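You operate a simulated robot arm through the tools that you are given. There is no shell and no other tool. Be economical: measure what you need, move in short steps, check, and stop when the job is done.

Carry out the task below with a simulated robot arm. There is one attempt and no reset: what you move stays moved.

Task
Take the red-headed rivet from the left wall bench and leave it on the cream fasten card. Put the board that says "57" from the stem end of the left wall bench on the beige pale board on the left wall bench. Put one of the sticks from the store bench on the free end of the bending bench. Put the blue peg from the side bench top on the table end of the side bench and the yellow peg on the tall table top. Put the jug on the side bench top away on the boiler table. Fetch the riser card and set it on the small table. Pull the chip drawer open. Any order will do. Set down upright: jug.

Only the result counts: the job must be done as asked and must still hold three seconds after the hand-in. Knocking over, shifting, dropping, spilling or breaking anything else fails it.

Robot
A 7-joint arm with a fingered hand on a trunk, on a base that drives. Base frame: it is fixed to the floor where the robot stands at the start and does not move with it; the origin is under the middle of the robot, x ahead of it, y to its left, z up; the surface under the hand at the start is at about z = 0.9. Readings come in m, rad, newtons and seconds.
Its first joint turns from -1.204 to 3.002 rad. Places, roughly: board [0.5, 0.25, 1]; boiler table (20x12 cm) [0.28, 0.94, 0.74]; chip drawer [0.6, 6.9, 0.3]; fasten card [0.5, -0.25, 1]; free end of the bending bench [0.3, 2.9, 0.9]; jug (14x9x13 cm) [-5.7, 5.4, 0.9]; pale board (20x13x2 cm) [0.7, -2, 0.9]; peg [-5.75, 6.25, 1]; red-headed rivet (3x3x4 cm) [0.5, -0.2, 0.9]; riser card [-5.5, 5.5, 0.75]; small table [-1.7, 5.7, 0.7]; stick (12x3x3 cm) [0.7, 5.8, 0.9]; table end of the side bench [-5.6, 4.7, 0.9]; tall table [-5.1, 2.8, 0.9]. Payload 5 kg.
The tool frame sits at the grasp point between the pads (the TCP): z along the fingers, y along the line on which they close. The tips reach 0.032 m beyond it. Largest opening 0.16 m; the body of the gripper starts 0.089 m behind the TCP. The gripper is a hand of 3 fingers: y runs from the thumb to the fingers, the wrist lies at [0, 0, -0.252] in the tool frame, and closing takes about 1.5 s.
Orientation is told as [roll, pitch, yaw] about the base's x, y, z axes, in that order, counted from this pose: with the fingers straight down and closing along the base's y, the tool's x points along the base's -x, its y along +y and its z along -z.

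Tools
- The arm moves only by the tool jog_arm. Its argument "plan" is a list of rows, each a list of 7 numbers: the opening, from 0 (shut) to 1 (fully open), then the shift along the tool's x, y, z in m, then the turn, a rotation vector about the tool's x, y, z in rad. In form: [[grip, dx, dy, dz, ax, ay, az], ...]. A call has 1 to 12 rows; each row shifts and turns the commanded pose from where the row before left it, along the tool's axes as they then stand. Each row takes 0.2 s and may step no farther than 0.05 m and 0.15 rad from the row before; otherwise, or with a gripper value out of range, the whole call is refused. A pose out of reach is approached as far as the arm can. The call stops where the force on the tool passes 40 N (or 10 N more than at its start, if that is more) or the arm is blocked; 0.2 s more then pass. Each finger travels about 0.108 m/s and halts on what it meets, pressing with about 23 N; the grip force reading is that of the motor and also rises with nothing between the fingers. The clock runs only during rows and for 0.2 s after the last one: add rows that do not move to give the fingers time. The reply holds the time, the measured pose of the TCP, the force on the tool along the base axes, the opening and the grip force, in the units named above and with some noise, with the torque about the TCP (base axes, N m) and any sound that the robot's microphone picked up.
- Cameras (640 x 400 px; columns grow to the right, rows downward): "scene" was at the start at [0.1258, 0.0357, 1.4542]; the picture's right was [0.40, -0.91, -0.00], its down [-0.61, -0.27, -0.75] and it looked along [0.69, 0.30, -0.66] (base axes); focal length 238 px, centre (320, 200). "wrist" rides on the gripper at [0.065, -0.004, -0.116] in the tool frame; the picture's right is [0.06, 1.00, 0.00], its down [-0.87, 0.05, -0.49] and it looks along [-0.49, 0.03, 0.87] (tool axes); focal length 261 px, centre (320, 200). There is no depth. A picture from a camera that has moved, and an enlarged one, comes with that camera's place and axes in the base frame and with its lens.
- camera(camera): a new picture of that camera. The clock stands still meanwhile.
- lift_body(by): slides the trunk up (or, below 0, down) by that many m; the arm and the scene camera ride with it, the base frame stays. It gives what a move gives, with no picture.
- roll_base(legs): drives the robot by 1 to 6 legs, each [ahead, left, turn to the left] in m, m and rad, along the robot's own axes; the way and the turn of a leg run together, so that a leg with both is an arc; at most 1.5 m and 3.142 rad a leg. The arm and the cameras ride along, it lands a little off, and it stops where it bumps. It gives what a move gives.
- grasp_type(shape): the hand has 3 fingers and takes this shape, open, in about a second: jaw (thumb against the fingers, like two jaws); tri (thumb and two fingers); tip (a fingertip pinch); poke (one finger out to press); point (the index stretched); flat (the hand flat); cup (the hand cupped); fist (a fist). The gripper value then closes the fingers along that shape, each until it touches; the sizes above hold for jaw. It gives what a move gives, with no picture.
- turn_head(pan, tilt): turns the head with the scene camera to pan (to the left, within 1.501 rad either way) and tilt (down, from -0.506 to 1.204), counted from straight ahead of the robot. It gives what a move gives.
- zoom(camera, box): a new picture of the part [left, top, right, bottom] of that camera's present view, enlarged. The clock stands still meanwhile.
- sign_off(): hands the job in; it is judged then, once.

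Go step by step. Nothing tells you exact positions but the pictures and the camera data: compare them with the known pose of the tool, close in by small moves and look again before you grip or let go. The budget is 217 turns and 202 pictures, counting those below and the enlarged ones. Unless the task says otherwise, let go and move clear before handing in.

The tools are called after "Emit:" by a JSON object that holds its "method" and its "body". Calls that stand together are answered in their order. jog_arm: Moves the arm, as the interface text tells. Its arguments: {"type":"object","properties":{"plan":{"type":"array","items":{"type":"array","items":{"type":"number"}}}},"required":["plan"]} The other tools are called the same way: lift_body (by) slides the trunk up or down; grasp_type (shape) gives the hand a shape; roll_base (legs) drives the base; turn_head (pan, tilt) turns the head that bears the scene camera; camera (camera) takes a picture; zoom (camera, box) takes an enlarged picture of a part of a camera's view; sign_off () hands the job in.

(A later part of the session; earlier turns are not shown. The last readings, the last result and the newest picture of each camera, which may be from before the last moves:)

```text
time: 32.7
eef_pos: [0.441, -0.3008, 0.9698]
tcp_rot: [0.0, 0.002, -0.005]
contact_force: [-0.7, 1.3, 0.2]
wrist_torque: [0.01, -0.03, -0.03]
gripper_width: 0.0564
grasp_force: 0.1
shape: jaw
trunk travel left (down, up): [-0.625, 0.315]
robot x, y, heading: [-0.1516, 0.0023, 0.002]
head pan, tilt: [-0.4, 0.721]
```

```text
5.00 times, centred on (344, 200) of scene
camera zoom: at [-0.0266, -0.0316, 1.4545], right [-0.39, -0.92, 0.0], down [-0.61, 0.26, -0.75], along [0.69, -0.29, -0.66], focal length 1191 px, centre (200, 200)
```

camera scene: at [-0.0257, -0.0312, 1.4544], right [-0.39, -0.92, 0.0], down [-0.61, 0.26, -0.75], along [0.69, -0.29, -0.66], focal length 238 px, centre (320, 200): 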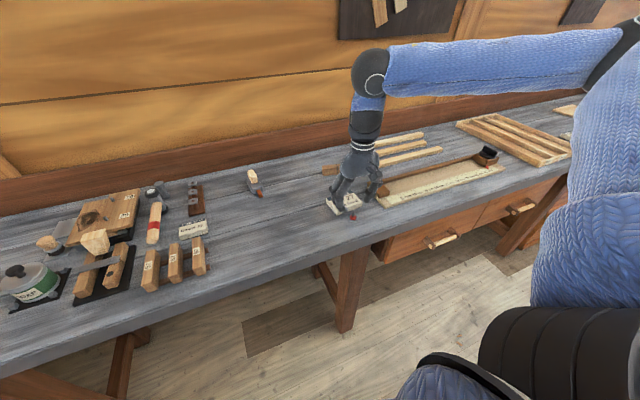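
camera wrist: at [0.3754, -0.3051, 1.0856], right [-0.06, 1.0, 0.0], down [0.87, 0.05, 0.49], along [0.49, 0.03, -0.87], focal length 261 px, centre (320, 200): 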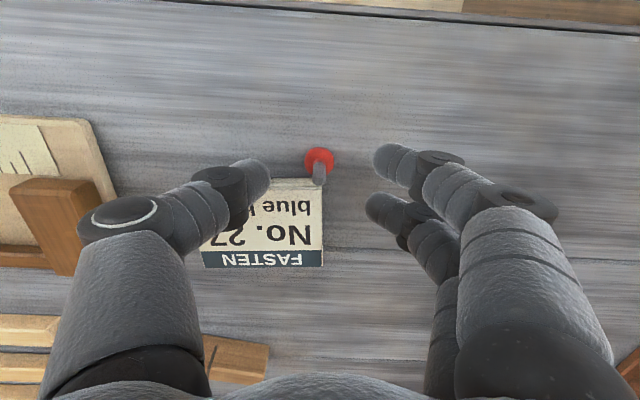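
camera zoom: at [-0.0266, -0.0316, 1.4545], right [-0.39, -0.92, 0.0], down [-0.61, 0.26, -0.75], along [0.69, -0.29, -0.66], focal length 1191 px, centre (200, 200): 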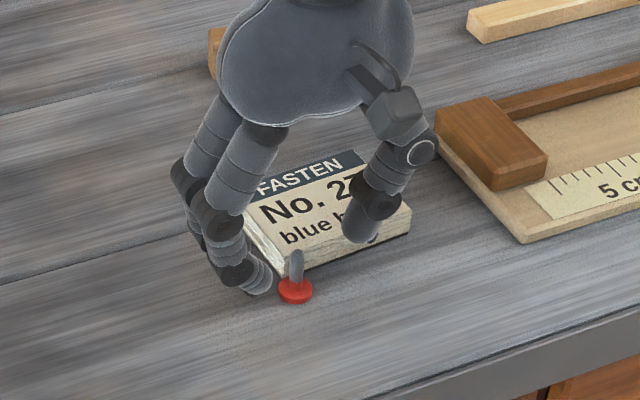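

Emit:
{"method": "jog_arm", "body": {"plan": [[0.35, 0.004, -0.001, 0, 0, 0, 0], [0.35, 0, 0, 0.02, 0, 0, 0], [0.35, 0, 0, 0.014, 0, 0, 0], [0.35, 0, 0, 0, 0, 0, 0]]}}

Emit:
{"method": "camera", "body": {"camera": "wrist"}}

Emit:
{"method": "zoom", "body": {"camera": "scene", "box": [280, 160, 408, 240]}}

```text
time: 33.7
eef_pos: [0.4373, -0.3009, 0.9345]
tcp_rot: [0.0, -0.001, -0.003]
contact_force: [0.3, -0.1, 0.1]
wrist_torque: [-0.01, 0.01, 0.0]
gripper_width: 0.0565
grasp_force: 0.1
shape: jaw
trunk travel left (down, up): [-0.625, 0.315]
robot x, y, heading: [-0.153, 0.0034, -0.003]
head pan, tilt: [-0.4, 0.721]
```

```text
164 pictures are left
camera wrist: at [0.3717, -0.3053, 1.0503], right [-0.06, 1.0, 0.0], down [0.87, 0.05, 0.49], along [0.49, 0.03, -0.87], focal length 261 px, centre (320, 200)
```

wrist: 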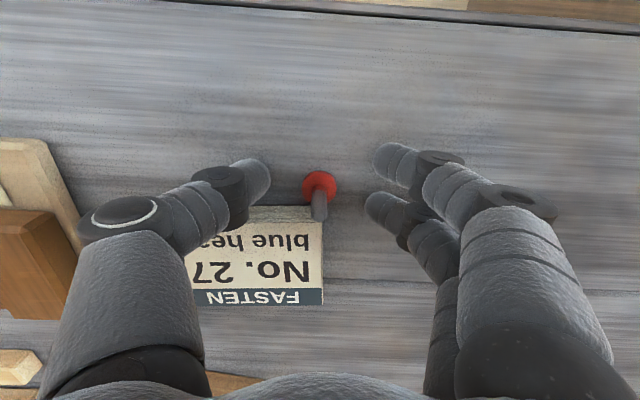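

```text
5.00 times, centred on (344, 200) of scene
camera zoom: at [-0.0262, -0.0316, 1.4545], right [-0.39, -0.92, 0.0], down [-0.61, 0.26, -0.75], along [0.69, -0.29, -0.66], focal length 1191 px, centre (200, 200)
```

zoom: 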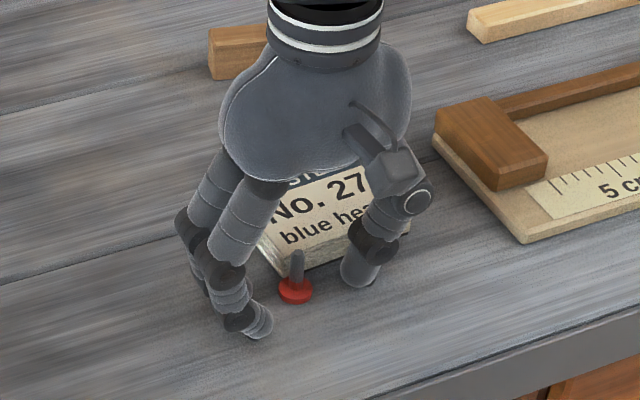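

Emit:
{"method": "jog_arm", "body": {"plan": [[0.25, 0, 0, 0, 0, 0, 0], [0.17, 0, 0, 0, 0, 0, 0], [0.1, 0, 0, 0, 0, 0, 0], [0.0, 0, 0, 0, 0, 0, 0], [0.0, 0, 0, 0, 0, 0, 0], [0.0, 0, 0, 0, 0, 0, 0]]}}

Emit:
{"method": "camera", "body": {"camera": "wrist"}}

Emit:
{"method": "zoom", "body": {"camera": "scene", "box": [280, 160, 408, 240]}}

```text
time: 35.1
eef_pos: [0.4363, -0.3011, 0.9369]
tcp_rot: [-0.002, -0.002, -0.004]
contact_force: [2.2, 0.4, 11.1]
wrist_torque: [0.09, -0.14, -0.02]
gripper_width: 0.0011
grasp_force: 22.7
shape: jaw
trunk travel left (down, up): [-0.625, 0.315]
robot x, y, heading: [-0.1568, 0.0017, -0.005]
head pan, tilt: [-0.4, 0.721]
```

```text
162 pictures are left
camera wrist: at [0.3713, -0.305, 1.0512], right [-0.06, 1.0, 0.0], down [0.87, 0.05, 0.49], along [0.49, 0.03, -0.87], focal length 261 px, centre (320, 200)
```

wrist: 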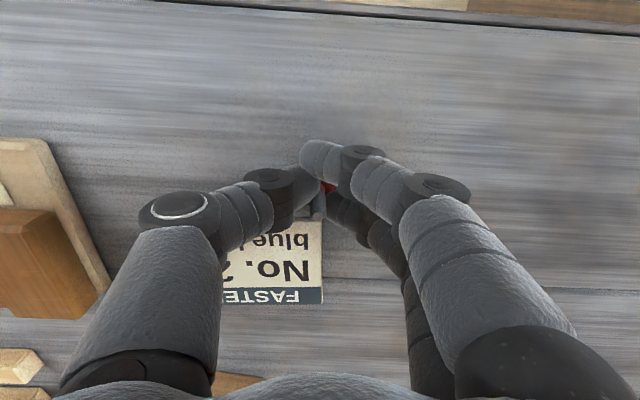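

```text
5.00 times, centred on (344, 200) of scene
camera zoom: at [-0.0269, -0.0313, 1.4547], right [-0.39, -0.92, 0.0], down [-0.61, 0.26, -0.75], along [0.69, -0.29, -0.66], focal length 1191 px, centre (200, 200)
```

zoom: 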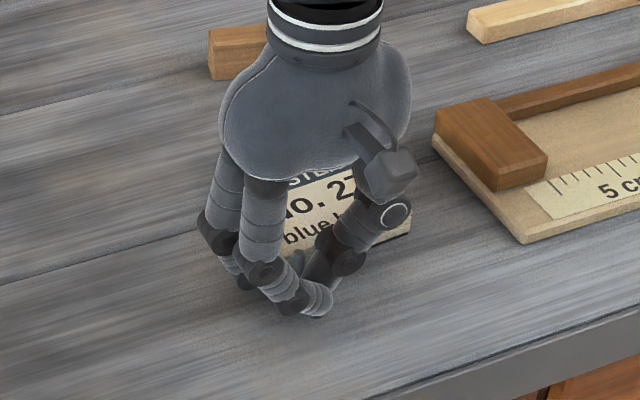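

Emit:
{"method": "jog_arm", "body": {"plan": [[0, 0, 0, -0.01, 0, 0, 0], [0, 0, 0, -0.02, 0, 0, 0], [0, 0, 0, -0.02, 0, 0, 0], [0, 0, 0, -0.02, 0, 0, 0], [0, 0, 0, 0, 0, 0, 0]]}}

Emit:
{"method": "camera", "body": {"camera": "wrist"}}

Emit:
{"method": "zoom", "body": {"camera": "scene", "box": [280, 140, 408, 220]}}

```text
time: 36.3
eef_pos: [0.4376, -0.3009, 1.0023]
tcp_rot: [0.0, 0.0, -0.004]
contact_force: [-0.1, -0.3, -1.0]
wrist_torque: [0.01, 0.03, 0.06]
gripper_width: 0.0001
grasp_force: 23.5
shape: jaw
trunk travel left (down, up): [-0.625, 0.315]
robot x, y, heading: [-0.1535, 0.0003, -0.004]
head pan, tilt: [-0.4, 0.721]
```

```text
160 pictures are left
camera wrist: at [0.3721, -0.3056, 1.1183], right [-0.06, 1.0, 0.0], down [0.87, 0.05, 0.49], along [0.49, 0.03, -0.87], focal length 261 px, centre (320, 200)
```

wrist: 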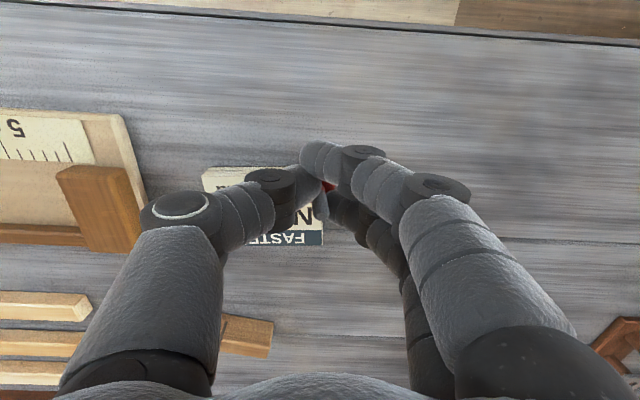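

```text
5.00 times, centred on (344, 180) of scene
camera zoom: at [-0.0259, -0.032, 1.4544], right [-0.39, -0.92, 0.0], down [-0.61, 0.26, -0.75], along [0.69, -0.29, -0.66], focal length 1191 px, centre (200, 300)
```

zoom: 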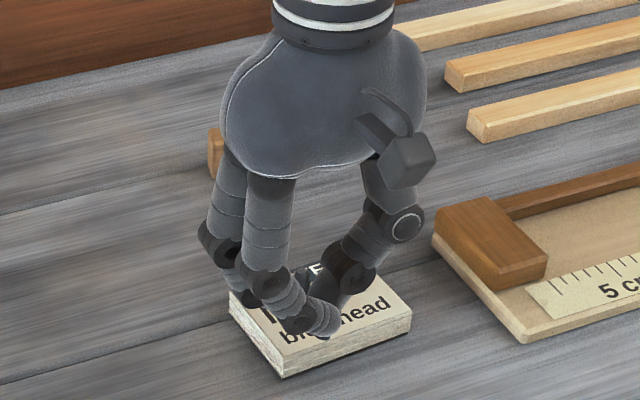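

The rivet came up with the fingers. I carry it over the card's middle and lower it.

Emit:
{"method": "jog_arm", "body": {"plan": [[0, -0.025, -0.025, 0, 0, 0, 0], [0, -0.025, -0.024, 0, 0, 0, 0], [0, 0, 0, 0.02, 0, 0, 0], [0, 0, 0, 0.02, 0, 0, 0], [0, 0, 0, 0, 0, 0, 0]]}}

Emit:
{"method": "camera", "body": {"camera": "wrist"}}

Emit:
{"method": "zoom", "body": {"camera": "scene", "box": [300, 150, 396, 210]}}

```text
time: 37.5
eef_pos: [0.487, -0.349, 0.9641]
tcp_rot: [-0.001, 0.001, -0.004]
contact_force: [0.0, 0.2, -0.9]
wrist_torque: [0.02, -0.01, -0.02]
gripper_width: 0.0
grasp_force: 22.9
shape: jaw
trunk travel left (down, up): [-0.625, 0.315]
robot x, y, heading: [-0.149, 0.0013, -0.007]
head pan, tilt: [-0.4, 0.721]
```

```text
158 pictures are left
camera wrist: at [0.4214, -0.354, 1.0801], right [-0.06, 1.0, 0.0], down [0.87, 0.05, 0.49], along [0.49, 0.03, -0.87], focal length 261 px, centre (320, 200)
```

wrist: 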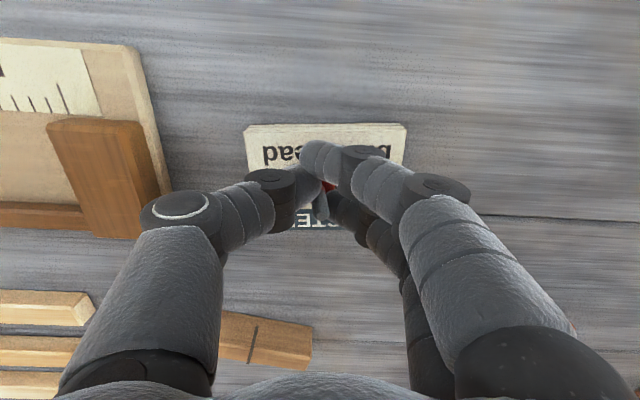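

```text
6.67 times, centred on (348, 180) of scene
camera zoom: at [-0.0265, -0.0313, 1.4545], right [-0.39, -0.92, 0.0], down [-0.61, 0.26, -0.75], along [0.69, -0.29, -0.66], focal length 1588 px, centre (133, 333)
```

zoom: 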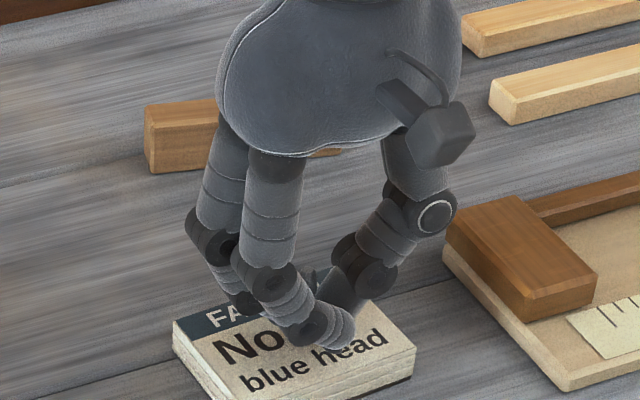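

Emit:
{"method": "jog_arm", "body": {"plan": [[0, 0, 0, 0.004, 0, 0, 0], [0, 0, 0, 0, 0, 0, 0]]}}

Emit:
{"method": "jog_arm", "body": {"plan": [[0, 0, 0, 0.003, 0, 0, 0], [0, 0, 0, 0, 0, 0, 0]]}}

```text
time: 38.1
eef_pos: [0.4863, -0.3502, 0.9605]
tcp_rot: [0.0, 0.0, -0.005]
contact_force: [0.5, 0.8, -0.2]
wrist_torque: [-0.02, 0.0, -0.01]
gripper_width: 0.0003
grasp_force: 23.0
shape: jaw
trunk travel left (down, up): [-0.625, 0.315]
robot x, y, heading: [-0.1529, 0.0003, -0.003]
head pan, tilt: [-0.4, 0.721]
```

```text
time: 38.7
eef_pos: [0.4877, -0.3508, 0.9584]
tcp_rot: [0.0, -0.003, -0.004]
contact_force: [0.8, 1.4, 9.8]
wrist_torque: [0.11, -0.15, -0.03]
gripper_width: 0.0001
grasp_force: 22.9
shape: jaw
trunk travel left (down, up): [-0.625, 0.315]
robot x, y, heading: [-0.1578, -0.0025, -0.006]
head pan, tilt: [-0.4, 0.721]
```

Emit:
{"method": "jog_arm", "body": {"plan": [[0, 0, 0, -0.0015, 0, 0, 0], [0.02, 0, 0, 0, 0, 0, 0], [0.04, 0, 0, 0, 0, 0, 0], [0.06, 0, 0, 0, 0, 0, 0], [0.08, 0, 0, 0, 0, 0, 0], [0.1, 0, 0, 0, 0, 0, 0], [0.13, 0, 0, 0, 0, 0, 0], [0.16, 0, 0, 0, 0, 0, 0], [0.19, 0, 0, 0, 0, 0, 0], [0.22, 0, 0, 0, 0, 0, 0]]}}

Emit:
{"method": "camera", "body": {"camera": "wrist"}}

Emit:
{"method": "zoom", "body": {"camera": "scene", "box": [300, 150, 396, 210]}}

```text
time: 40.9
eef_pos: [0.4867, -0.3503, 0.9596]
tcp_rot: [0.0, -0.001, -0.004]
contact_force: [-0.1, -0.1, 0.4]
wrist_torque: [0.0, -0.03, 0.02]
gripper_width: 0.0346
grasp_force: 0.0
shape: jaw
trunk travel left (down, up): [-0.625, 0.315]
robot x, y, heading: [-0.1481, 0.0014, -0.0]
head pan, tilt: [-0.4, 0.721]
```

```text
156 pictures are left
camera wrist: at [0.4216, -0.3551, 1.0748], right [-0.06, 1.0, 0.0], down [0.87, 0.05, 0.49], along [0.49, 0.03, -0.87], focal length 261 px, centre (320, 200)
```

wrist: 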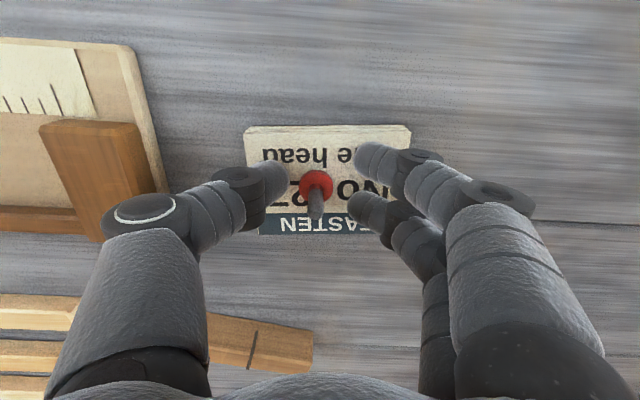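

```text
6.67 times, centred on (348, 180) of scene
camera zoom: at [-0.0263, -0.0316, 1.4545], right [-0.39, -0.92, 0.0], down [-0.61, 0.26, -0.75], along [0.69, -0.29, -0.66], focal length 1588 px, centre (133, 333)
```

zoom: 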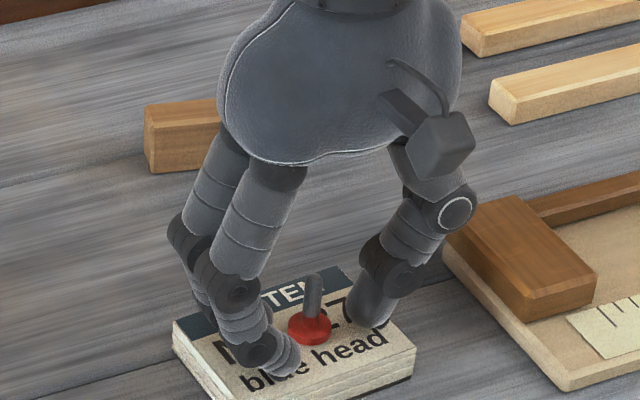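

The rivet stands on the card. I rise clear.

Emit:
{"method": "jog_arm", "body": {"plan": [[0.26, 0, 0, 0, 0, 0, 0], [0.3, 0, 0, -0.01, 0, 0, 0], [0.35, 0, 0, -0.03, 0, 0, 0], [0.5, 0, 0, -0.05, 0, 0, 0], [0.5, 0, 0, -0.05, 0, 0, 0], [0.5, 0, 0, -0.05, 0, 0, 0], [0.5, 0, 0, 0, 0, 0, 0]]}}

Emit:
{"method": "zoom", "body": {"camera": "scene", "box": [0, 130, 420, 360]}}

Emit:
{"method": "turn_head", "body": {"pan": 0.4, "tilt": 0.72}}

Emit:
{"method": "camera", "body": {"camera": "scene"}}

```text
time: 42.5
eef_pos: [0.487, -0.3521, 1.1507]
tcp_rot: [0.002, 0.002, -0.003]
contact_force: [0.8, -0.8, -0.8]
wrist_torque: [-0.01, 0.02, 0.0]
gripper_width: 0.0798
grasp_force: 0.1
shape: jaw
trunk travel left (down, up): [-0.625, 0.315]
robot x, y, heading: [-0.1582, -0.0022, 0.0]
head pan, tilt: [-0.4, 0.721]
```

```text
1.52 times, centred on (210, 245) of scene
camera zoom: at [-0.0253, -0.0327, 1.4543], right [-0.39, -0.92, 0.0], down [-0.61, 0.26, -0.75], along [0.69, -0.29, -0.66], focal length 363 px, centre (488, 131)
```

zoom: 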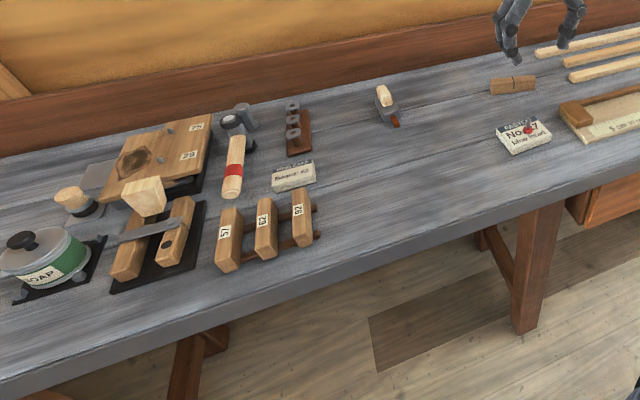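

```text
time: 43.6
eef_pos: [0.4857, -0.3521, 1.1504]
tcp_rot: [-0.001, 0.0, -0.003]
contact_force: [0.1, 0.1, 0.4]
wrist_torque: [-0.01, -0.02, 0.01]
gripper_width: 0.0795
grasp_force: 0.1
shape: jaw
trunk travel left (down, up): [-0.625, 0.315]
robot x, y, heading: [-0.1556, 0.0001, -0.002]
head pan, tilt: [0.4, 0.721]
```

```text
153 pictures are left
camera scene: at [-0.0262, 0.0339, 1.4545], right [0.39, -0.92, 0.0], down [-0.61, -0.25, -0.75], along [0.69, 0.29, -0.66], focal length 238 px, centre (320, 200)
```

scene: 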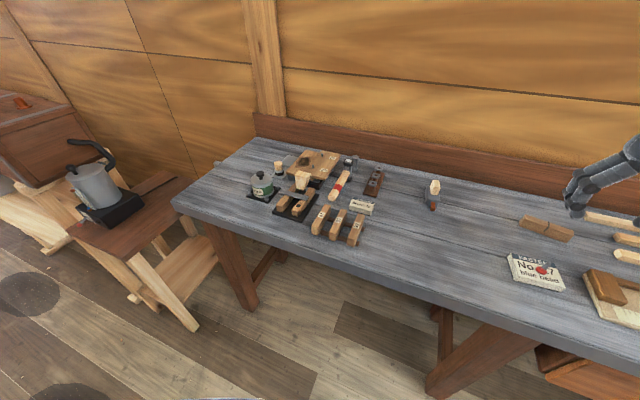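

Rivet rests on the card. Next is the "57" block near (0.445, 0.22); I move the hand above it.

Emit:
{"method": "jog_arm", "body": {"plan": [[0.5, 0.004, 0.0477, 0, 0, 0, 0], [0.5, 0.004, 0.0477, 0, 0, 0, 0], [0.5, 0.004, 0.0477, 0, 0, 0, 0], [0.5, 0.004, 0.0477, 0, 0, 0, 0], [0.5, 0.004, 0.0477, 0, 0, 0, 0], [0.5, 0.004, 0.0477, 0, 0, 0, 0], [0.5, 0.004, 0.0477, 0, 0, 0, 0], [0.5, 0.004, 0.0477, 0, 0, 0, 0], [0.5, 0.004, 0.0477, 0, 0, 0, 0], [0.5, 0.004, 0.0477, 0, 0, 0, 0], [0.5, 0.002, 0.0477, 0, 0, 0, 0], [0.5, 0, 0.0477, 0, 0, 0, 0]]}}

Emit:
{"method": "jog_arm", "body": {"plan": [[0.4, 0, 0, 0.03, 0, 0, 0], [0.4, 0, 0, 0.03, 0, 0, 0], [0.4, 0, 0, 0, 0, 0, 0]]}}

Emit:
{"method": "camera", "body": {"camera": "wrist"}}

Emit:
{"method": "zoom", "body": {"camera": "scene", "box": [220, 120, 420, 260]}}

```text
time: 46.2
eef_pos: [0.4458, 0.2241, 1.1501]
tcp_rot: [-0.002, -0.001, -0.003]
contact_force: [0.5, 0.8, 0.0]
wrist_torque: [-0.07, -0.01, 0.01]
gripper_width: 0.0797
grasp_force: 0.0
shape: jaw
trunk travel left (down, up): [-0.625, 0.315]
robot x, y, heading: [-0.149, -0.002, -0.005]
head pan, tilt: [0.4, 0.721]
```

```text
time: 47.0
eef_pos: [0.4455, 0.2212, 1.0902]
tcp_rot: [0.0, 0.0, -0.003]
contact_force: [0.3, 0.1, 0.7]
wrist_torque: [0.0, 0.01, -0.01]
gripper_width: 0.0648
grasp_force: 0.1
shape: jaw
trunk travel left (down, up): [-0.625, 0.315]
robot x, y, heading: [-0.1508, 0.0016, -0.005]
head pan, tilt: [0.4, 0.721]
```

```text
152 pictures are left
camera wrist: at [0.3801, 0.2173, 1.2049], right [-0.06, 1.0, 0.0], down [0.87, 0.05, 0.49], along [0.49, 0.03, -0.87], focal length 261 px, centre (320, 200)
```

wrist: 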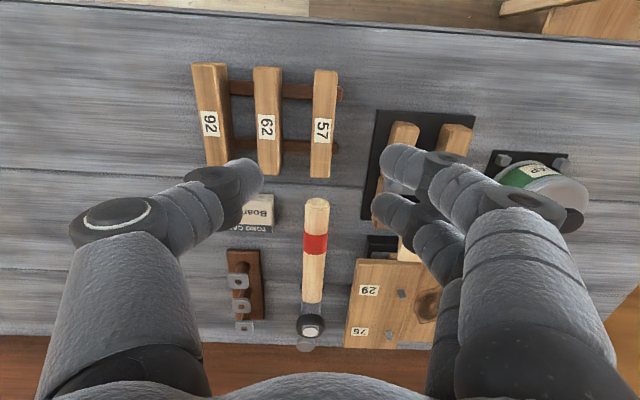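

```text
2.86 times, centred on (320, 190) of scene
camera zoom: at [-0.0264, 0.0348, 1.4545], right [0.39, -0.92, 0.0], down [-0.61, -0.25, -0.75], along [0.69, 0.29, -0.66], focal length 681 px, centre (320, 229)
```

zoom: 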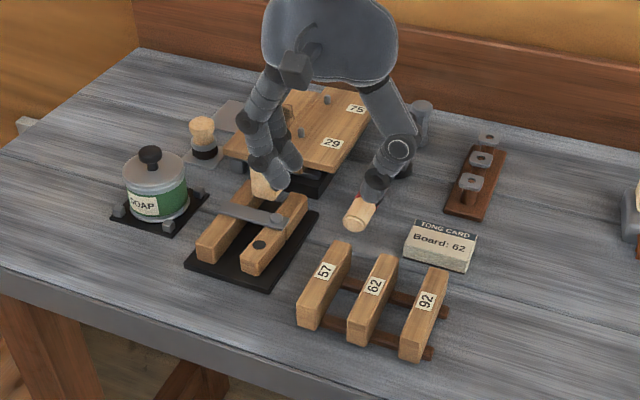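

Block 57 lies along x, centred about (0.447, 0.2245). I descend over it with a narrow opening, stopping for a look.

Emit:
{"method": "jog_arm", "body": {"plan": [[0.28, -0.001, 0.0033, 0.03, 0, 0, 0], [0.27, 0, 0, 0.03, 0, 0, 0], [0.27, 0, 0, 0.03, 0, 0, 0], [0.27, 0, 0, 0.015, 0, 0, 0], [0.27, 0, 0, 0, 0, 0, 0]]}}

Emit:
{"method": "camera", "body": {"camera": "wrist"}}

Emit:
{"method": "zoom", "body": {"camera": "scene", "box": [270, 150, 398, 250]}}

```text
time: 48.2
eef_pos: [0.4468, 0.2266, 0.9838]
tcp_rot: [0.0, -0.002, -0.003]
contact_force: [0.9, -0.5, -1.0]
wrist_torque: [0.0, -0.04, 0.03]
gripper_width: 0.0435
grasp_force: 0.1
shape: jaw
trunk travel left (down, up): [-0.625, 0.315]
robot x, y, heading: [-0.1513, 0.0004, 0.0]
head pan, tilt: [0.4, 0.721]
```

```text
150 pictures are left
camera wrist: at [0.3813, 0.2209, 1.0996], right [-0.06, 1.0, 0.0], down [0.87, 0.05, 0.49], along [0.49, 0.03, -0.87], focal length 261 px, centre (320, 200)
```

wrist: 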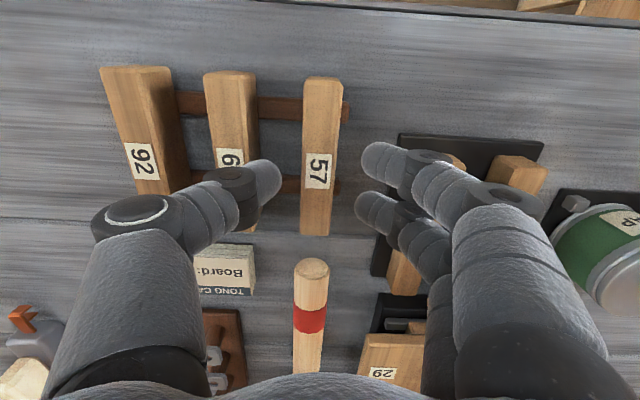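

```text
4.00 times, centred on (334, 200) of scene
camera zoom: at [-0.0259, 0.0342, 1.4545], right [0.39, -0.92, 0.0], down [-0.61, -0.25, -0.75], along [0.69, 0.29, -0.66], focal length 953 px, centre (264, 200)
```

zoom: 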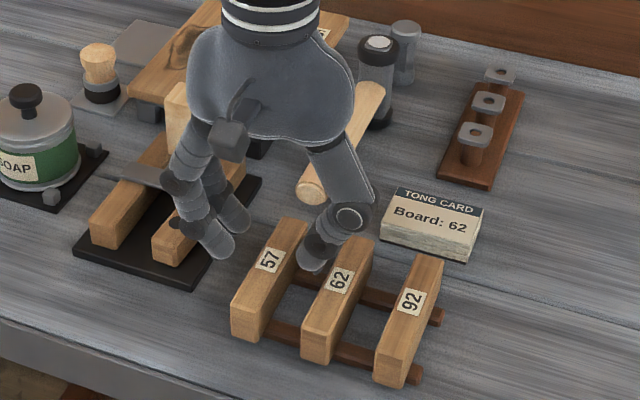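

Emit:
{"method": "jog_arm", "body": {"plan": [[0.22, -0.002, 0.003, 0, 0, 0, 0], [0.22, 0, 0, 0, 0, 0, 0], [0.22, 0, 0, 0.015, 0, 0, 0], [0.22, 0, 0, 0, 0, 0, 0]]}}

Emit:
{"method": "camera", "body": {"camera": "wrist"}}

Emit:
{"method": "zoom", "body": {"camera": "scene", "box": [270, 150, 398, 250]}}

```text
time: 49.2
eef_pos: [0.4483, 0.228, 0.9693]
tcp_rot: [0.0, 0.0, -0.003]
contact_force: [0.5, 0.7, -0.9]
wrist_torque: [-0.03, 0.0, -0.02]
gripper_width: 0.0357
grasp_force: 0.1
shape: jaw
trunk travel left (down, up): [-0.625, 0.315]
robot x, y, heading: [-0.1536, 0.0007, -0.009]
head pan, tilt: [0.4, 0.721]
```

```text
148 pictures are left
camera wrist: at [0.3833, 0.2243, 1.0843], right [-0.06, 1.0, 0.0], down [0.87, 0.05, 0.49], along [0.49, 0.03, -0.87], focal length 261 px, centre (320, 200)
```

wrist: 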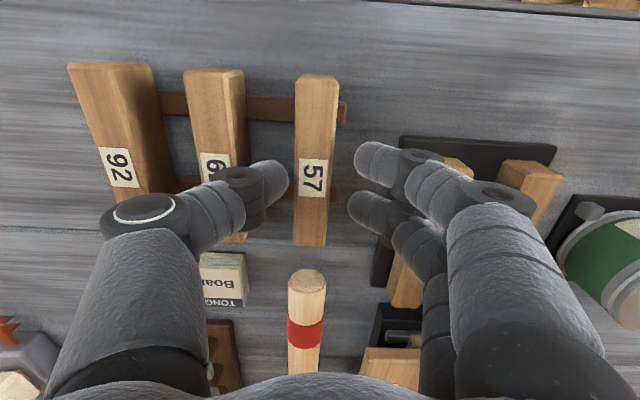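

```text
4.00 times, centred on (334, 200) of scene
camera zoom: at [-0.0265, 0.0341, 1.4546], right [0.39, -0.92, 0.0], down [-0.61, -0.25, -0.75], along [0.69, 0.29, -0.66], focal length 953 px, centre (264, 200)
```

zoom: 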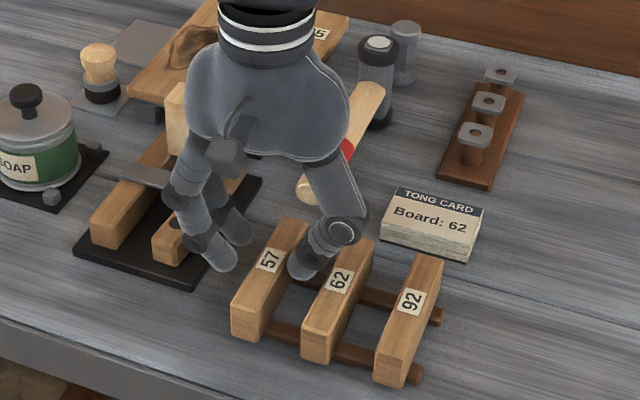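

Emit:
{"method": "jog_arm", "body": {"plan": [[0.22, 0, 0, 0.012, 0, 0, 0], [0.22, 0, 0, 0.012, 0, 0, 0], [0.22, 0, 0, 0, 0, 0, 0]]}}

Emit:
{"method": "camera", "body": {"camera": "wrist"}}

```text
time: 50.0
eef_pos: [0.4482, 0.2279, 0.9448]
tcp_rot: [-0.002, 0.0, -0.004]
contact_force: [-0.5, 0.8, 1.0]
wrist_torque: [0.01, 0.02, -0.01]
gripper_width: 0.0355
grasp_force: 0.1
shape: jaw
trunk travel left (down, up): [-0.625, 0.315]
robot x, y, heading: [-0.1516, -0.0002, 0.002]
head pan, tilt: [0.4, 0.721]
```

```text
146 pictures are left
camera wrist: at [0.3828, 0.2235, 1.0601], right [-0.06, 1.0, 0.0], down [0.87, 0.05, 0.49], along [0.49, 0.03, -0.87], focal length 261 px, centre (320, 200)
```

wrist: 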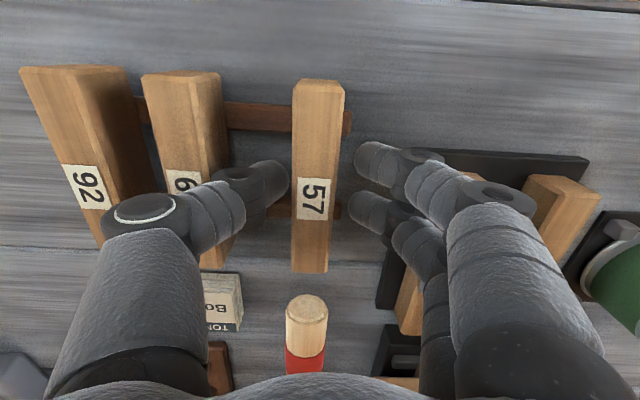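

Emit:
{"method": "jog_arm", "body": {"plan": [[0.15, 0, 0, 0, 0, 0, 0], [0.08, 0, 0, 0, 0, 0, 0], [0.0, 0, 0, 0, 0, 0, 0], [0.0, 0, 0, 0, 0, 0, 0], [0.0, 0, 0, 0, 0, 0, 0], [0.0, 0, 0, -0.015, 0, 0, 0], [0.0, 0, 0, -0.03, 0, 0, 0], [0, 0, 0, -0.03, 0, 0, 0], [0, 0, 0, -0.03, 0, 0, 0], [0, 0, 0, 0, 0, 0, 0]]}}

Emit:
{"method": "camera", "body": {"camera": "wrist"}}

Emit:
{"method": "zoom", "body": {"camera": "scene", "box": [240, 120, 400, 240]}}

```text
time: 52.2
eef_pos: [0.449, 0.2279, 1.0503]
tcp_rot: [0.0, 0.002, -0.002]
contact_force: [0.1, -0.3, -0.5]
wrist_torque: [-0.01, -0.01, -0.03]
gripper_width: 0.0162
grasp_force: 22.5
shape: jaw
trunk travel left (down, up): [-0.625, 0.315]
robot x, y, heading: [-0.152, 0.0045, 0.002]
head pan, tilt: [0.4, 0.721]
```

```text
145 pictures are left
camera wrist: at [0.3841, 0.2232, 1.166], right [-0.06, 1.0, 0.0], down [0.87, 0.05, 0.49], along [0.49, 0.03, -0.87], focal length 261 px, centre (320, 200)
```

wrist: 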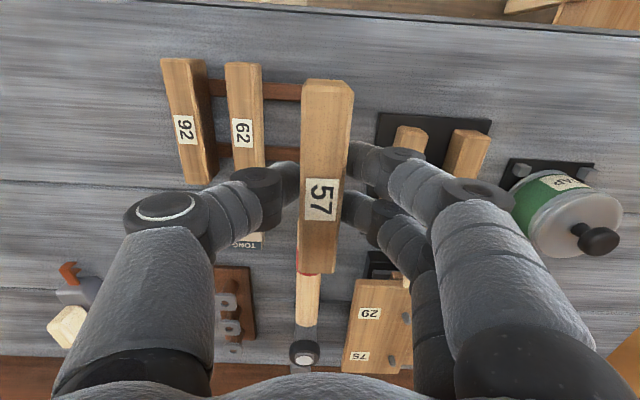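

```text
3.33 times, centred on (320, 180) of scene
camera zoom: at [-0.0252, 0.0342, 1.4544], right [0.39, -0.92, 0.0], down [-0.61, -0.25, -0.75], along [0.69, 0.29, -0.66], focal length 794 px, centre (320, 267)
```

zoom: 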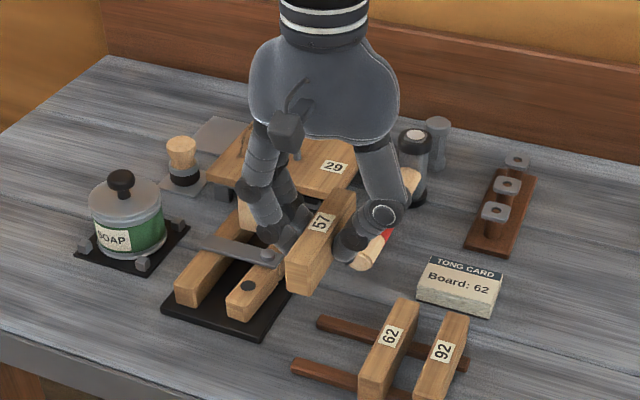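

The 57 block is held. I raise it and look along the bench to the right before driving.

Emit:
{"method": "jog_arm", "body": {"plan": [[0, 0, 0, -0.05, 0, 0, 0], [0, 0, 0, -0.05, 0, 0, 0], [0, 0, 0, -0.05, 0, 0, 0], [0, 0, 0, 0, 0, 0, 0]]}}

Emit:
{"method": "turn_head", "body": {"pan": -1.1, "tilt": 0.35}}

Emit:
{"method": "camera", "body": {"camera": "scene"}}

```text
time: 53.2
eef_pos: [0.4534, 0.2276, 1.1994]
tcp_rot: [0.0, 0.0, -0.005]
contact_force: [0.4, -0.4, -0.9]
wrist_torque: [-0.04, 0.04, 0.0]
gripper_width: 0.0161
grasp_force: 23.3
shape: jaw
trunk travel left (down, up): [-0.625, 0.315]
robot x, y, heading: [-0.1506, 0.0017, 0.001]
head pan, tilt: [0.4, 0.721]
```

```text
time: 54.9
eef_pos: [0.451, 0.2273, 1.2003]
tcp_rot: [0.0, 0.0, -0.003]
contact_force: [0.9, -0.4, 0.3]
wrist_torque: [-0.02, 0.02, 0.07]
gripper_width: 0.0164
grasp_force: 23.1
shape: jaw
trunk travel left (down, up): [-0.625, 0.315]
robot x, y, heading: [-0.1549, 0.0025, -0.003]
head pan, tilt: [-1.1, 0.351]
```

```text
143 pictures are left
camera scene: at [-0.0616, -0.0813, 1.4876], right [-0.89, -0.45, 0.0], down [-0.16, 0.31, -0.94], along [0.42, -0.84, -0.34], focal length 238 px, centre (320, 200)
```

scene: 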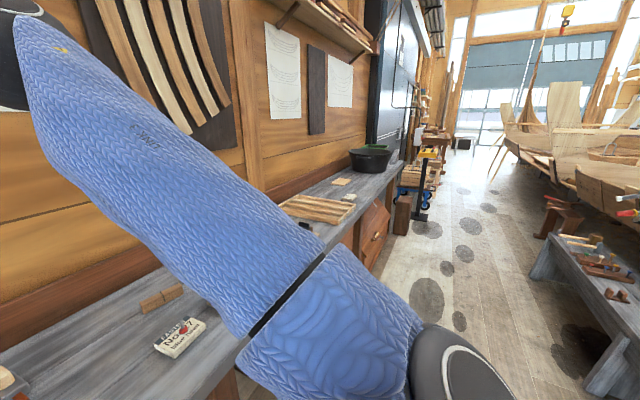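

Emit:
{"method": "roll_base", "body": {"legs": [[0, -1.45, 0]]}}

Emit:
{"method": "turn_head", "body": {"pan": -0.6, "tilt": 0.6}}

Emit:
{"method": "camera", "body": {"camera": "scene"}}

```text
time: 62.2
eef_pos: [0.4431, -1.2522, 1.2007]
tcp_rot: [0.0, 0.0, -0.011]
contact_force: [-0.1, -0.1, 0.0]
wrist_torque: [0.01, 0.0, -0.02]
gripper_width: 0.0163
grasp_force: 22.8
shape: jaw
trunk travel left (down, up): [-0.625, 0.315]
robot x, y, heading: [-0.1626, -1.4737, -0.016]
head pan, tilt: [-1.1, 0.351]
```

```text
time: 63.1
eef_pos: [0.4414, -1.2508, 1.2006]
tcp_rot: [0.001, 0.0, -0.011]
contact_force: [0.5, 0.4, -0.3]
wrist_torque: [0.02, -0.01, -0.01]
gripper_width: 0.0162
grasp_force: 22.5
shape: jaw
trunk travel left (down, up): [-0.625, 0.315]
robot x, y, heading: [-0.1612, -1.476, -0.015]
head pan, tilt: [-0.6, 0.6]
```

```text
142 pictures are left
camera scene: at [-0.0421, -1.524, 1.4649], right [-0.57, -0.82, 0.0], down [-0.46, 0.32, -0.83], along [0.68, -0.47, -0.56], focal length 238 px, centre (320, 200)
```

scene: 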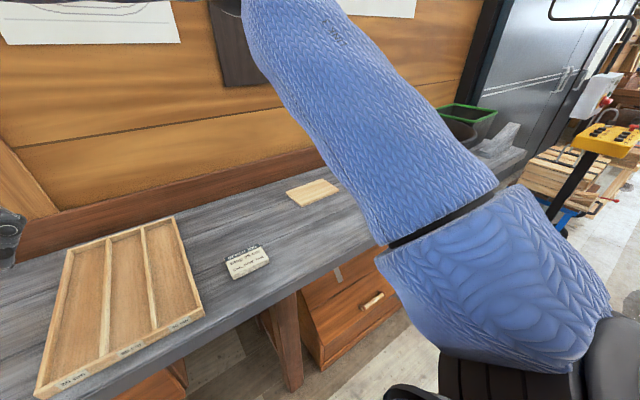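

Emit:
{"method": "zoom", "body": {"camera": "scene", "box": [200, 150, 360, 290]}}

Emit:
{"method": "roll_base", "body": {"legs": [[0, -0.5, 0]]}}

Emit:
{"method": "turn_head", "body": {"pan": 0.1, "tilt": 0.6}}

Emit:
{"method": "camera", "body": {"camera": "scene"}}

```text
2.86 times, centred on (280, 220) of scene
camera zoom: at [-0.0421, -1.524, 1.4649], right [-0.57, -0.82, 0.0], down [-0.46, 0.32, -0.83], along [0.68, -0.47, -0.56], focal length 681 px, centre (434, 143)
```

zoom: 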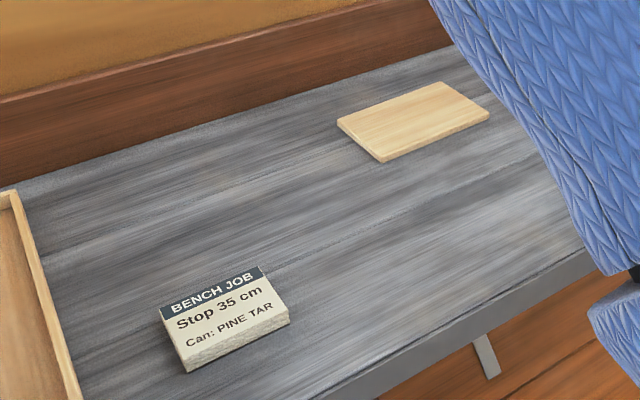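

```text
time: 66.0
eef_pos: [0.4355, -1.7463, 1.2005]
tcp_rot: [0.0, 0.0, -0.012]
contact_force: [-0.2, -0.6, 0.1]
wrist_torque: [0.04, 0.01, -0.01]
gripper_width: 0.0162
grasp_force: 23.1
shape: jaw
trunk travel left (down, up): [-0.625, 0.315]
robot x, y, heading: [-0.1706, -1.9676, -0.015]
head pan, tilt: [-0.6, 0.6]
```

```text
time: 67.1
eef_pos: [0.4365, -1.7465, 1.2005]
tcp_rot: [0.0, -0.002, -0.013]
contact_force: [-0.2, 0.0, -0.3]
wrist_torque: [0.0, 0.02, 0.02]
gripper_width: 0.016
grasp_force: 23.2
shape: jaw
trunk travel left (down, up): [-0.625, 0.315]
robot x, y, heading: [-0.1659, -1.9699, -0.016]
head pan, tilt: [0.099, 0.6]
```

```text
140 pictures are left
camera scene: at [-0.0324, -1.9591, 1.4649], right [0.09, -1.0, 0.0], down [-0.56, -0.05, -0.82], along [0.82, 0.07, -0.57], focal length 238 px, centre (320, 200)
```

scene: 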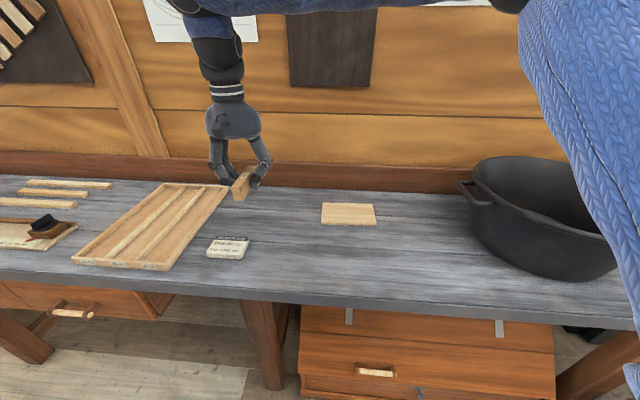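

The pale board is at about (0.674, -2.008). I move the block above it.

Emit:
{"method": "jog_arm", "body": {"plan": [[0, -0.0297, -0.0327, 0, 0, 0, 0], [0, -0.0297, -0.0327, 0, 0, 0, 0], [0, -0.0297, -0.0327, 0, 0, 0, 0], [0, -0.0297, -0.0327, 0, 0, 0, 0], [0, -0.0297, -0.0327, 0, 0, 0, 0], [0, -0.0297, -0.0327, 0, 0, 0, 0], [0, -0.0297, -0.0327, 0, 0, 0, 0], [0, -0.0297, -0.0327, 0, 0, 0, 0], [0, 0, 0, 0.05, 0, 0, 0], [0, 0, 0, 0.05, 0, 0, 0], [0, 0, 0, 0.05, 0, 0, 0], [0, 0, 0, 0.04, 0, 0, 0]]}}

Emit:
{"method": "camera", "body": {"camera": "wrist"}}

Emit:
{"method": "zoom", "body": {"camera": "scene", "box": [280, 120, 440, 240]}}

```text
time: 69.7
eef_pos: [0.6698, -2.0126, 1.01]
tcp_rot: [0.001, 0.002, -0.015]
contact_force: [0.3, -0.6, -1.3]
wrist_torque: [0.03, 0.04, -0.02]
gripper_width: 0.0161
grasp_force: 22.6
shape: jaw
trunk travel left (down, up): [-0.625, 0.315]
robot x, y, heading: [-0.1697, -1.9651, -0.013]
head pan, tilt: [0.099, 0.6]
```

```text
139 pictures are left
camera wrist: at [0.6038, -2.0154, 1.1252], right [-0.05, 1.0, 0.0], down [0.87, 0.04, 0.49], along [0.49, 0.02, -0.87], focal length 261 px, centre (320, 200)
```

wrist: 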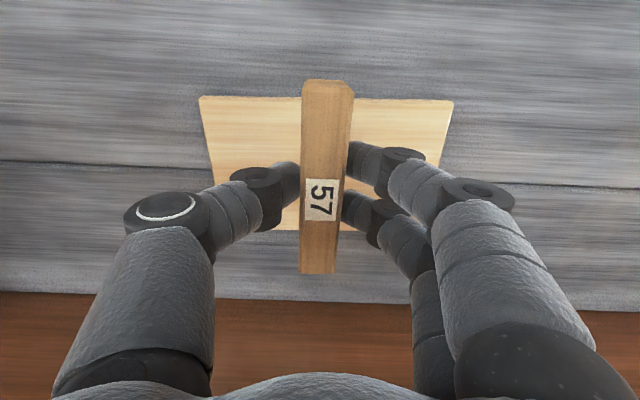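

```text
3.33 times, centred on (360, 180) of scene
camera zoom: at [-0.0314, -1.9598, 1.4649], right [0.09, -1.0, 0.0], down [-0.56, -0.05, -0.82], along [0.82, 0.07, -0.57], focal length 794 px, centre (187, 267)
```

zoom: 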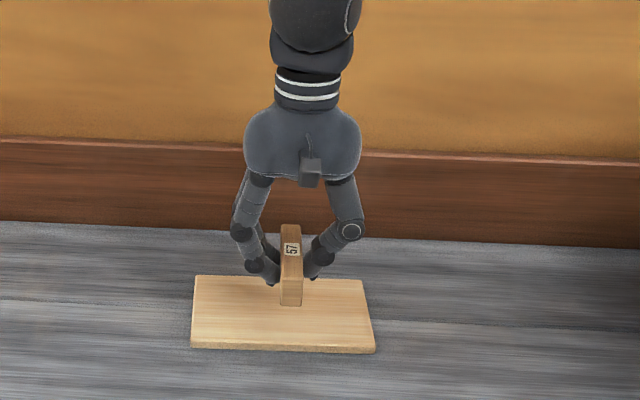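

Emit:
{"method": "jog_arm", "body": {"plan": [[0, -0.019, 0.002, 0, 0, 0, 0], [0, 0, 0, 0.02, 0, 0, 0], [0, 0, 0, 0.02, 0, 0, 0], [0, 0, 0, 0.004, 0, 0, 0], [0, 0, 0, 0, 0, 0, 0]]}}

Emit:
{"method": "zoom", "body": {"camera": "scene", "box": [300, 150, 396, 230]}}

Emit:
{"method": "jog_arm", "body": {"plan": [[0, 0, 0, 0.003, 0, 0, 0], [0, 0, 0, 0, 0, 0, 0]]}}

Emit:
{"method": "jog_arm", "body": {"plan": [[0, 0, 0, 0.003, 0, 0, 0], [0, 0, 0, 0, 0, 0, 0]]}}

```text
time: 70.9
eef_pos: [0.6899, -2.01, 0.9649]
tcp_rot: [0.0, 0.0, -0.015]
contact_force: [0.6, 0.6, -0.6]
wrist_torque: [-0.01, 0.03, -0.01]
gripper_width: 0.0162
grasp_force: 22.7
shape: jaw
trunk travel left (down, up): [-0.625, 0.315]
robot x, y, heading: [-0.1716, -1.9672, -0.017]
head pan, tilt: [0.099, 0.6]
```

```text
5.00 times, centred on (348, 190) of scene
camera zoom: at [-0.032, -1.9592, 1.4648], right [0.09, -1.0, 0.0], down [-0.56, -0.05, -0.82], along [0.82, 0.07, -0.57], focal length 1191 px, centre (180, 250)
```

zoom: 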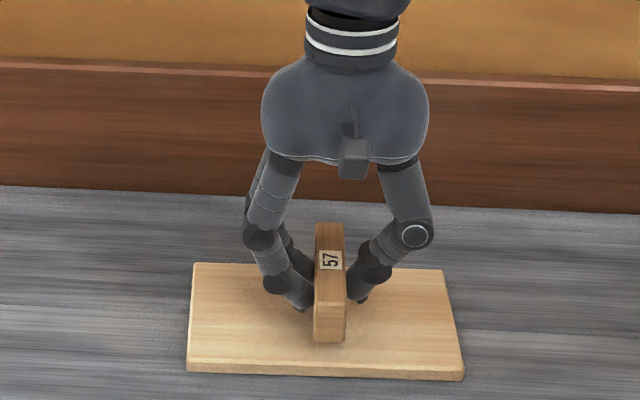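

```text
time: 71.5
eef_pos: [0.6897, -2.0089, 0.9622]
tcp_rot: [0.001, -0.001, -0.015]
contact_force: [0.0, 0.2, -0.2]
wrist_torque: [-0.03, -0.03, -0.03]
gripper_width: 0.0161
grasp_force: 23.7
shape: jaw
trunk travel left (down, up): [-0.625, 0.315]
robot x, y, heading: [-0.1714, -1.9675, -0.014]
head pan, tilt: [0.099, 0.6]
```

```text
time: 72.1
eef_pos: [0.6892, -2.0104, 0.959]
tcp_rot: [0.001, -0.001, -0.014]
contact_force: [0.1, 0.4, -0.6]
wrist_torque: [0.0, 0.02, 0.04]
gripper_width: 0.0164
grasp_force: 23.5
shape: jaw
trunk travel left (down, up): [-0.625, 0.315]
robot x, y, heading: [-0.172, -1.9673, -0.014]
head pan, tilt: [0.099, 0.6]
```

Emit:
{"method": "jog_arm", "body": {"plan": [[0, 0, 0, 0.002, 0, 0, 0], [0, 0, 0, 0, 0, 0, 0]]}}

Emit:
{"method": "jog_arm", "body": {"plan": [[0, 0, 0, 0.002, 0, 0, 0], [0, 0, 0, 0, 0, 0, 0]]}}

Emit:
{"method": "zoom", "body": {"camera": "scene", "box": [300, 150, 396, 230]}}

```text
time: 72.7
eef_pos: [0.6904, -2.0114, 0.9583]
tcp_rot: [0.0, 0.0, -0.015]
contact_force: [-1.0, -0.3, -1.3]
wrist_torque: [0.01, 0.0, -0.04]
gripper_width: 0.0166
grasp_force: 23.0
shape: jaw
trunk travel left (down, up): [-0.625, 0.315]
robot x, y, heading: [-0.1687, -1.9692, -0.012]
head pan, tilt: [0.099, 0.6]
```

```text
time: 73.3
eef_pos: [0.6875, -2.0103, 0.9556]
tcp_rot: [0.001, 0.001, -0.013]
contact_force: [1.0, -0.3, -1.2]
wrist_torque: [-0.01, -0.01, 0.0]
gripper_width: 0.0162
grasp_force: 23.5
shape: jaw
trunk travel left (down, up): [-0.625, 0.315]
robot x, y, heading: [-0.1731, -1.9671, -0.017]
head pan, tilt: [0.099, 0.6]
```

```text
5.00 times, centred on (348, 190) of scene
camera zoom: at [-0.0323, -1.9592, 1.4649], right [0.09, -1.0, 0.0], down [-0.56, -0.05, -0.82], along [0.82, 0.07, -0.57], focal length 1191 px, centre (180, 250)
```

zoom: 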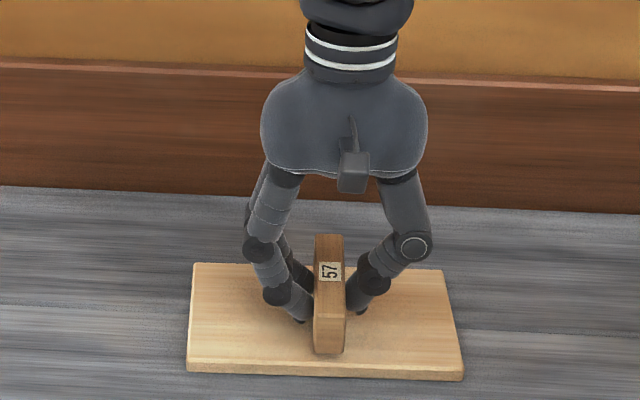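

Emit:
{"method": "jog_arm", "body": {"plan": [[0, 0, 0, 0.002, 0, 0, 0], [0, 0, 0, 0, 0, 0, 0]]}}

Emit:
{"method": "jog_arm", "body": {"plan": [[0, 0, 0, 0.002, 0, 0, 0], [0, 0, 0, 0, 0, 0, 0]]}}

Emit:
{"method": "jog_arm", "body": {"plan": [[0, 0, 0, 0.002, 0, 0, 0], [0, 0, 0, 0, 0, 0, 0]]}}

```text
time: 73.9
eef_pos: [0.6883, -2.0092, 0.9549]
tcp_rot: [0.001, 0.0, -0.013]
contact_force: [0.1, 0.7, -0.9]
wrist_torque: [-0.01, -0.02, 0.0]
gripper_width: 0.0162
grasp_force: 23.4
shape: jaw
trunk travel left (down, up): [-0.625, 0.315]
robot x, y, heading: [-0.1716, -1.9672, -0.011]
head pan, tilt: [0.099, 0.6]
```

```text
time: 74.5
eef_pos: [0.6891, -2.0091, 0.9514]
tcp_rot: [0.002, 0.0, -0.015]
contact_force: [0.3, 0.1, -1.2]
wrist_torque: [-0.01, 0.01, -0.03]
gripper_width: 0.0164
grasp_force: 23.1
shape: jaw
trunk travel left (down, up): [-0.625, 0.315]
robot x, y, heading: [-0.1719, -1.9689, -0.021]
head pan, tilt: [0.099, 0.6]
```

```text
time: 75.1
eef_pos: [0.6896, -2.0076, 0.9489]
tcp_rot: [0.0, 0.0, -0.015]
contact_force: [0.3, -0.3, 0.6]
wrist_torque: [0.01, 0.01, 0.0]
gripper_width: 0.0161
grasp_force: 23.1
shape: jaw
trunk travel left (down, up): [-0.625, 0.315]
robot x, y, heading: [-0.1705, -1.9678, -0.015]
head pan, tilt: [0.099, 0.6]
```

Emit:
{"method": "jog_arm", "body": {"plan": [[0, 0, 0, 0.0015, 0, 0, 0], [0, 0, 0, 0, 0, 0, 0]]}}

Emit:
{"method": "jog_arm", "body": {"plan": [[0, 0, 0, 0.0015, 0, 0, 0], [0, 0, 0, 0, 0, 0, 0]]}}

Emit:
{"method": "zoom", "body": {"camera": "scene", "box": [300, 150, 396, 230]}}

```text
time: 75.7
eef_pos: [0.6902, -2.0099, 0.9491]
tcp_rot: [0.001, -0.001, -0.014]
contact_force: [0.0, 0.4, -1.0]
wrist_torque: [0.01, -0.01, 0.01]
gripper_width: 0.0161
grasp_force: 23.1
shape: jaw
trunk travel left (down, up): [-0.625, 0.315]
robot x, y, heading: [-0.1693, -1.9677, -0.019]
head pan, tilt: [0.099, 0.6]
```

```text
time: 76.3
eef_pos: [0.6888, -2.0094, 0.9459]
tcp_rot: [0.001, 0.0, -0.014]
contact_force: [-0.5, -0.4, 1.7]
wrist_torque: [-0.01, 0.01, 0.05]
gripper_width: 0.0159
grasp_force: 22.7
shape: jaw
trunk travel left (down, up): [-0.625, 0.315]
robot x, y, heading: [-0.1695, -1.9682, -0.011]
head pan, tilt: [0.099, 0.6]
```

```text
5.00 times, centred on (348, 190) of scene
camera zoom: at [-0.0324, -1.9592, 1.4649], right [0.09, -1.0, 0.0], down [-0.56, -0.05, -0.82], along [0.82, 0.07, -0.57], focal length 1191 px, centre (180, 250)
```

zoom: 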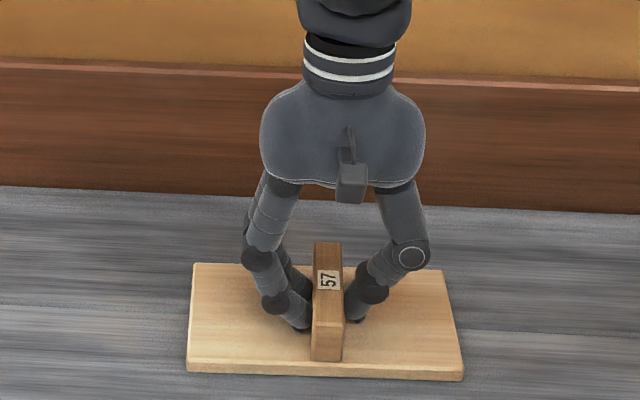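

Emit:
{"method": "jog_arm", "body": {"plan": [[0, 0, 0, 0.001, 0, 0, 0], [0.12, 0, 0, 0, 0, 0, 0], [0.15, 0, 0, 0, 0, 0, 0], [0.2, 0, 0, 0, 0, 0, 0], [0.25, 0, 0, 0, 0, 0, 0], [0.3, 0, 0, -0.01, 0, 0, 0], [0.3, 0, 0, -0.04, 0, 0, 0], [0.3, 0, 0, -0.05, 0, 0, 0], [0.3, 0, 0, -0.05, 0, 0, 0], [0.3, 0, 0, -0.05, 0, 0, 0], [0.3, 0, 0, -0.05, 0, 0, 0]]}}

Emit:
{"method": "zoom", "body": {"camera": "scene", "box": [200, 120, 440, 270]}}

```text
time: 78.7
eef_pos: [0.6881, -2.0085, 1.1987]
tcp_rot: [0.001, 0.001, -0.013]
contact_force: [-0.8, 0.9, -0.1]
wrist_torque: [-0.07, -0.06, -0.01]
gripper_width: 0.0476
grasp_force: 0.1
shape: jaw
trunk travel left (down, up): [-0.625, 0.315]
robot x, y, heading: [-0.1722, -1.9674, -0.017]
head pan, tilt: [0.099, 0.6]
```

```text
2.67 times, centred on (320, 195) of scene
camera zoom: at [-0.0343, -1.9583, 1.4649], right [0.09, -1.0, 0.0], down [-0.56, -0.05, -0.83], along [0.82, 0.07, -0.56], focal length 635 px, centre (320, 213)
```

zoom: 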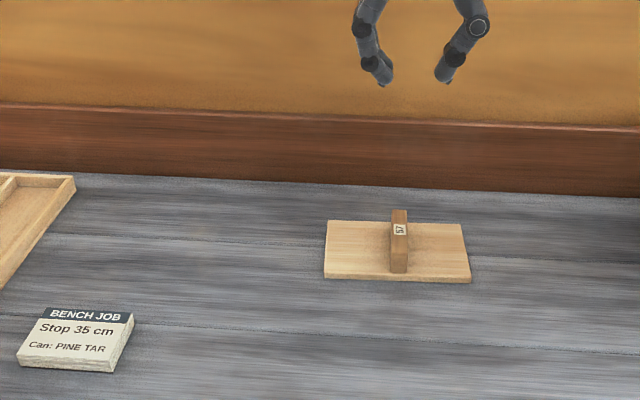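

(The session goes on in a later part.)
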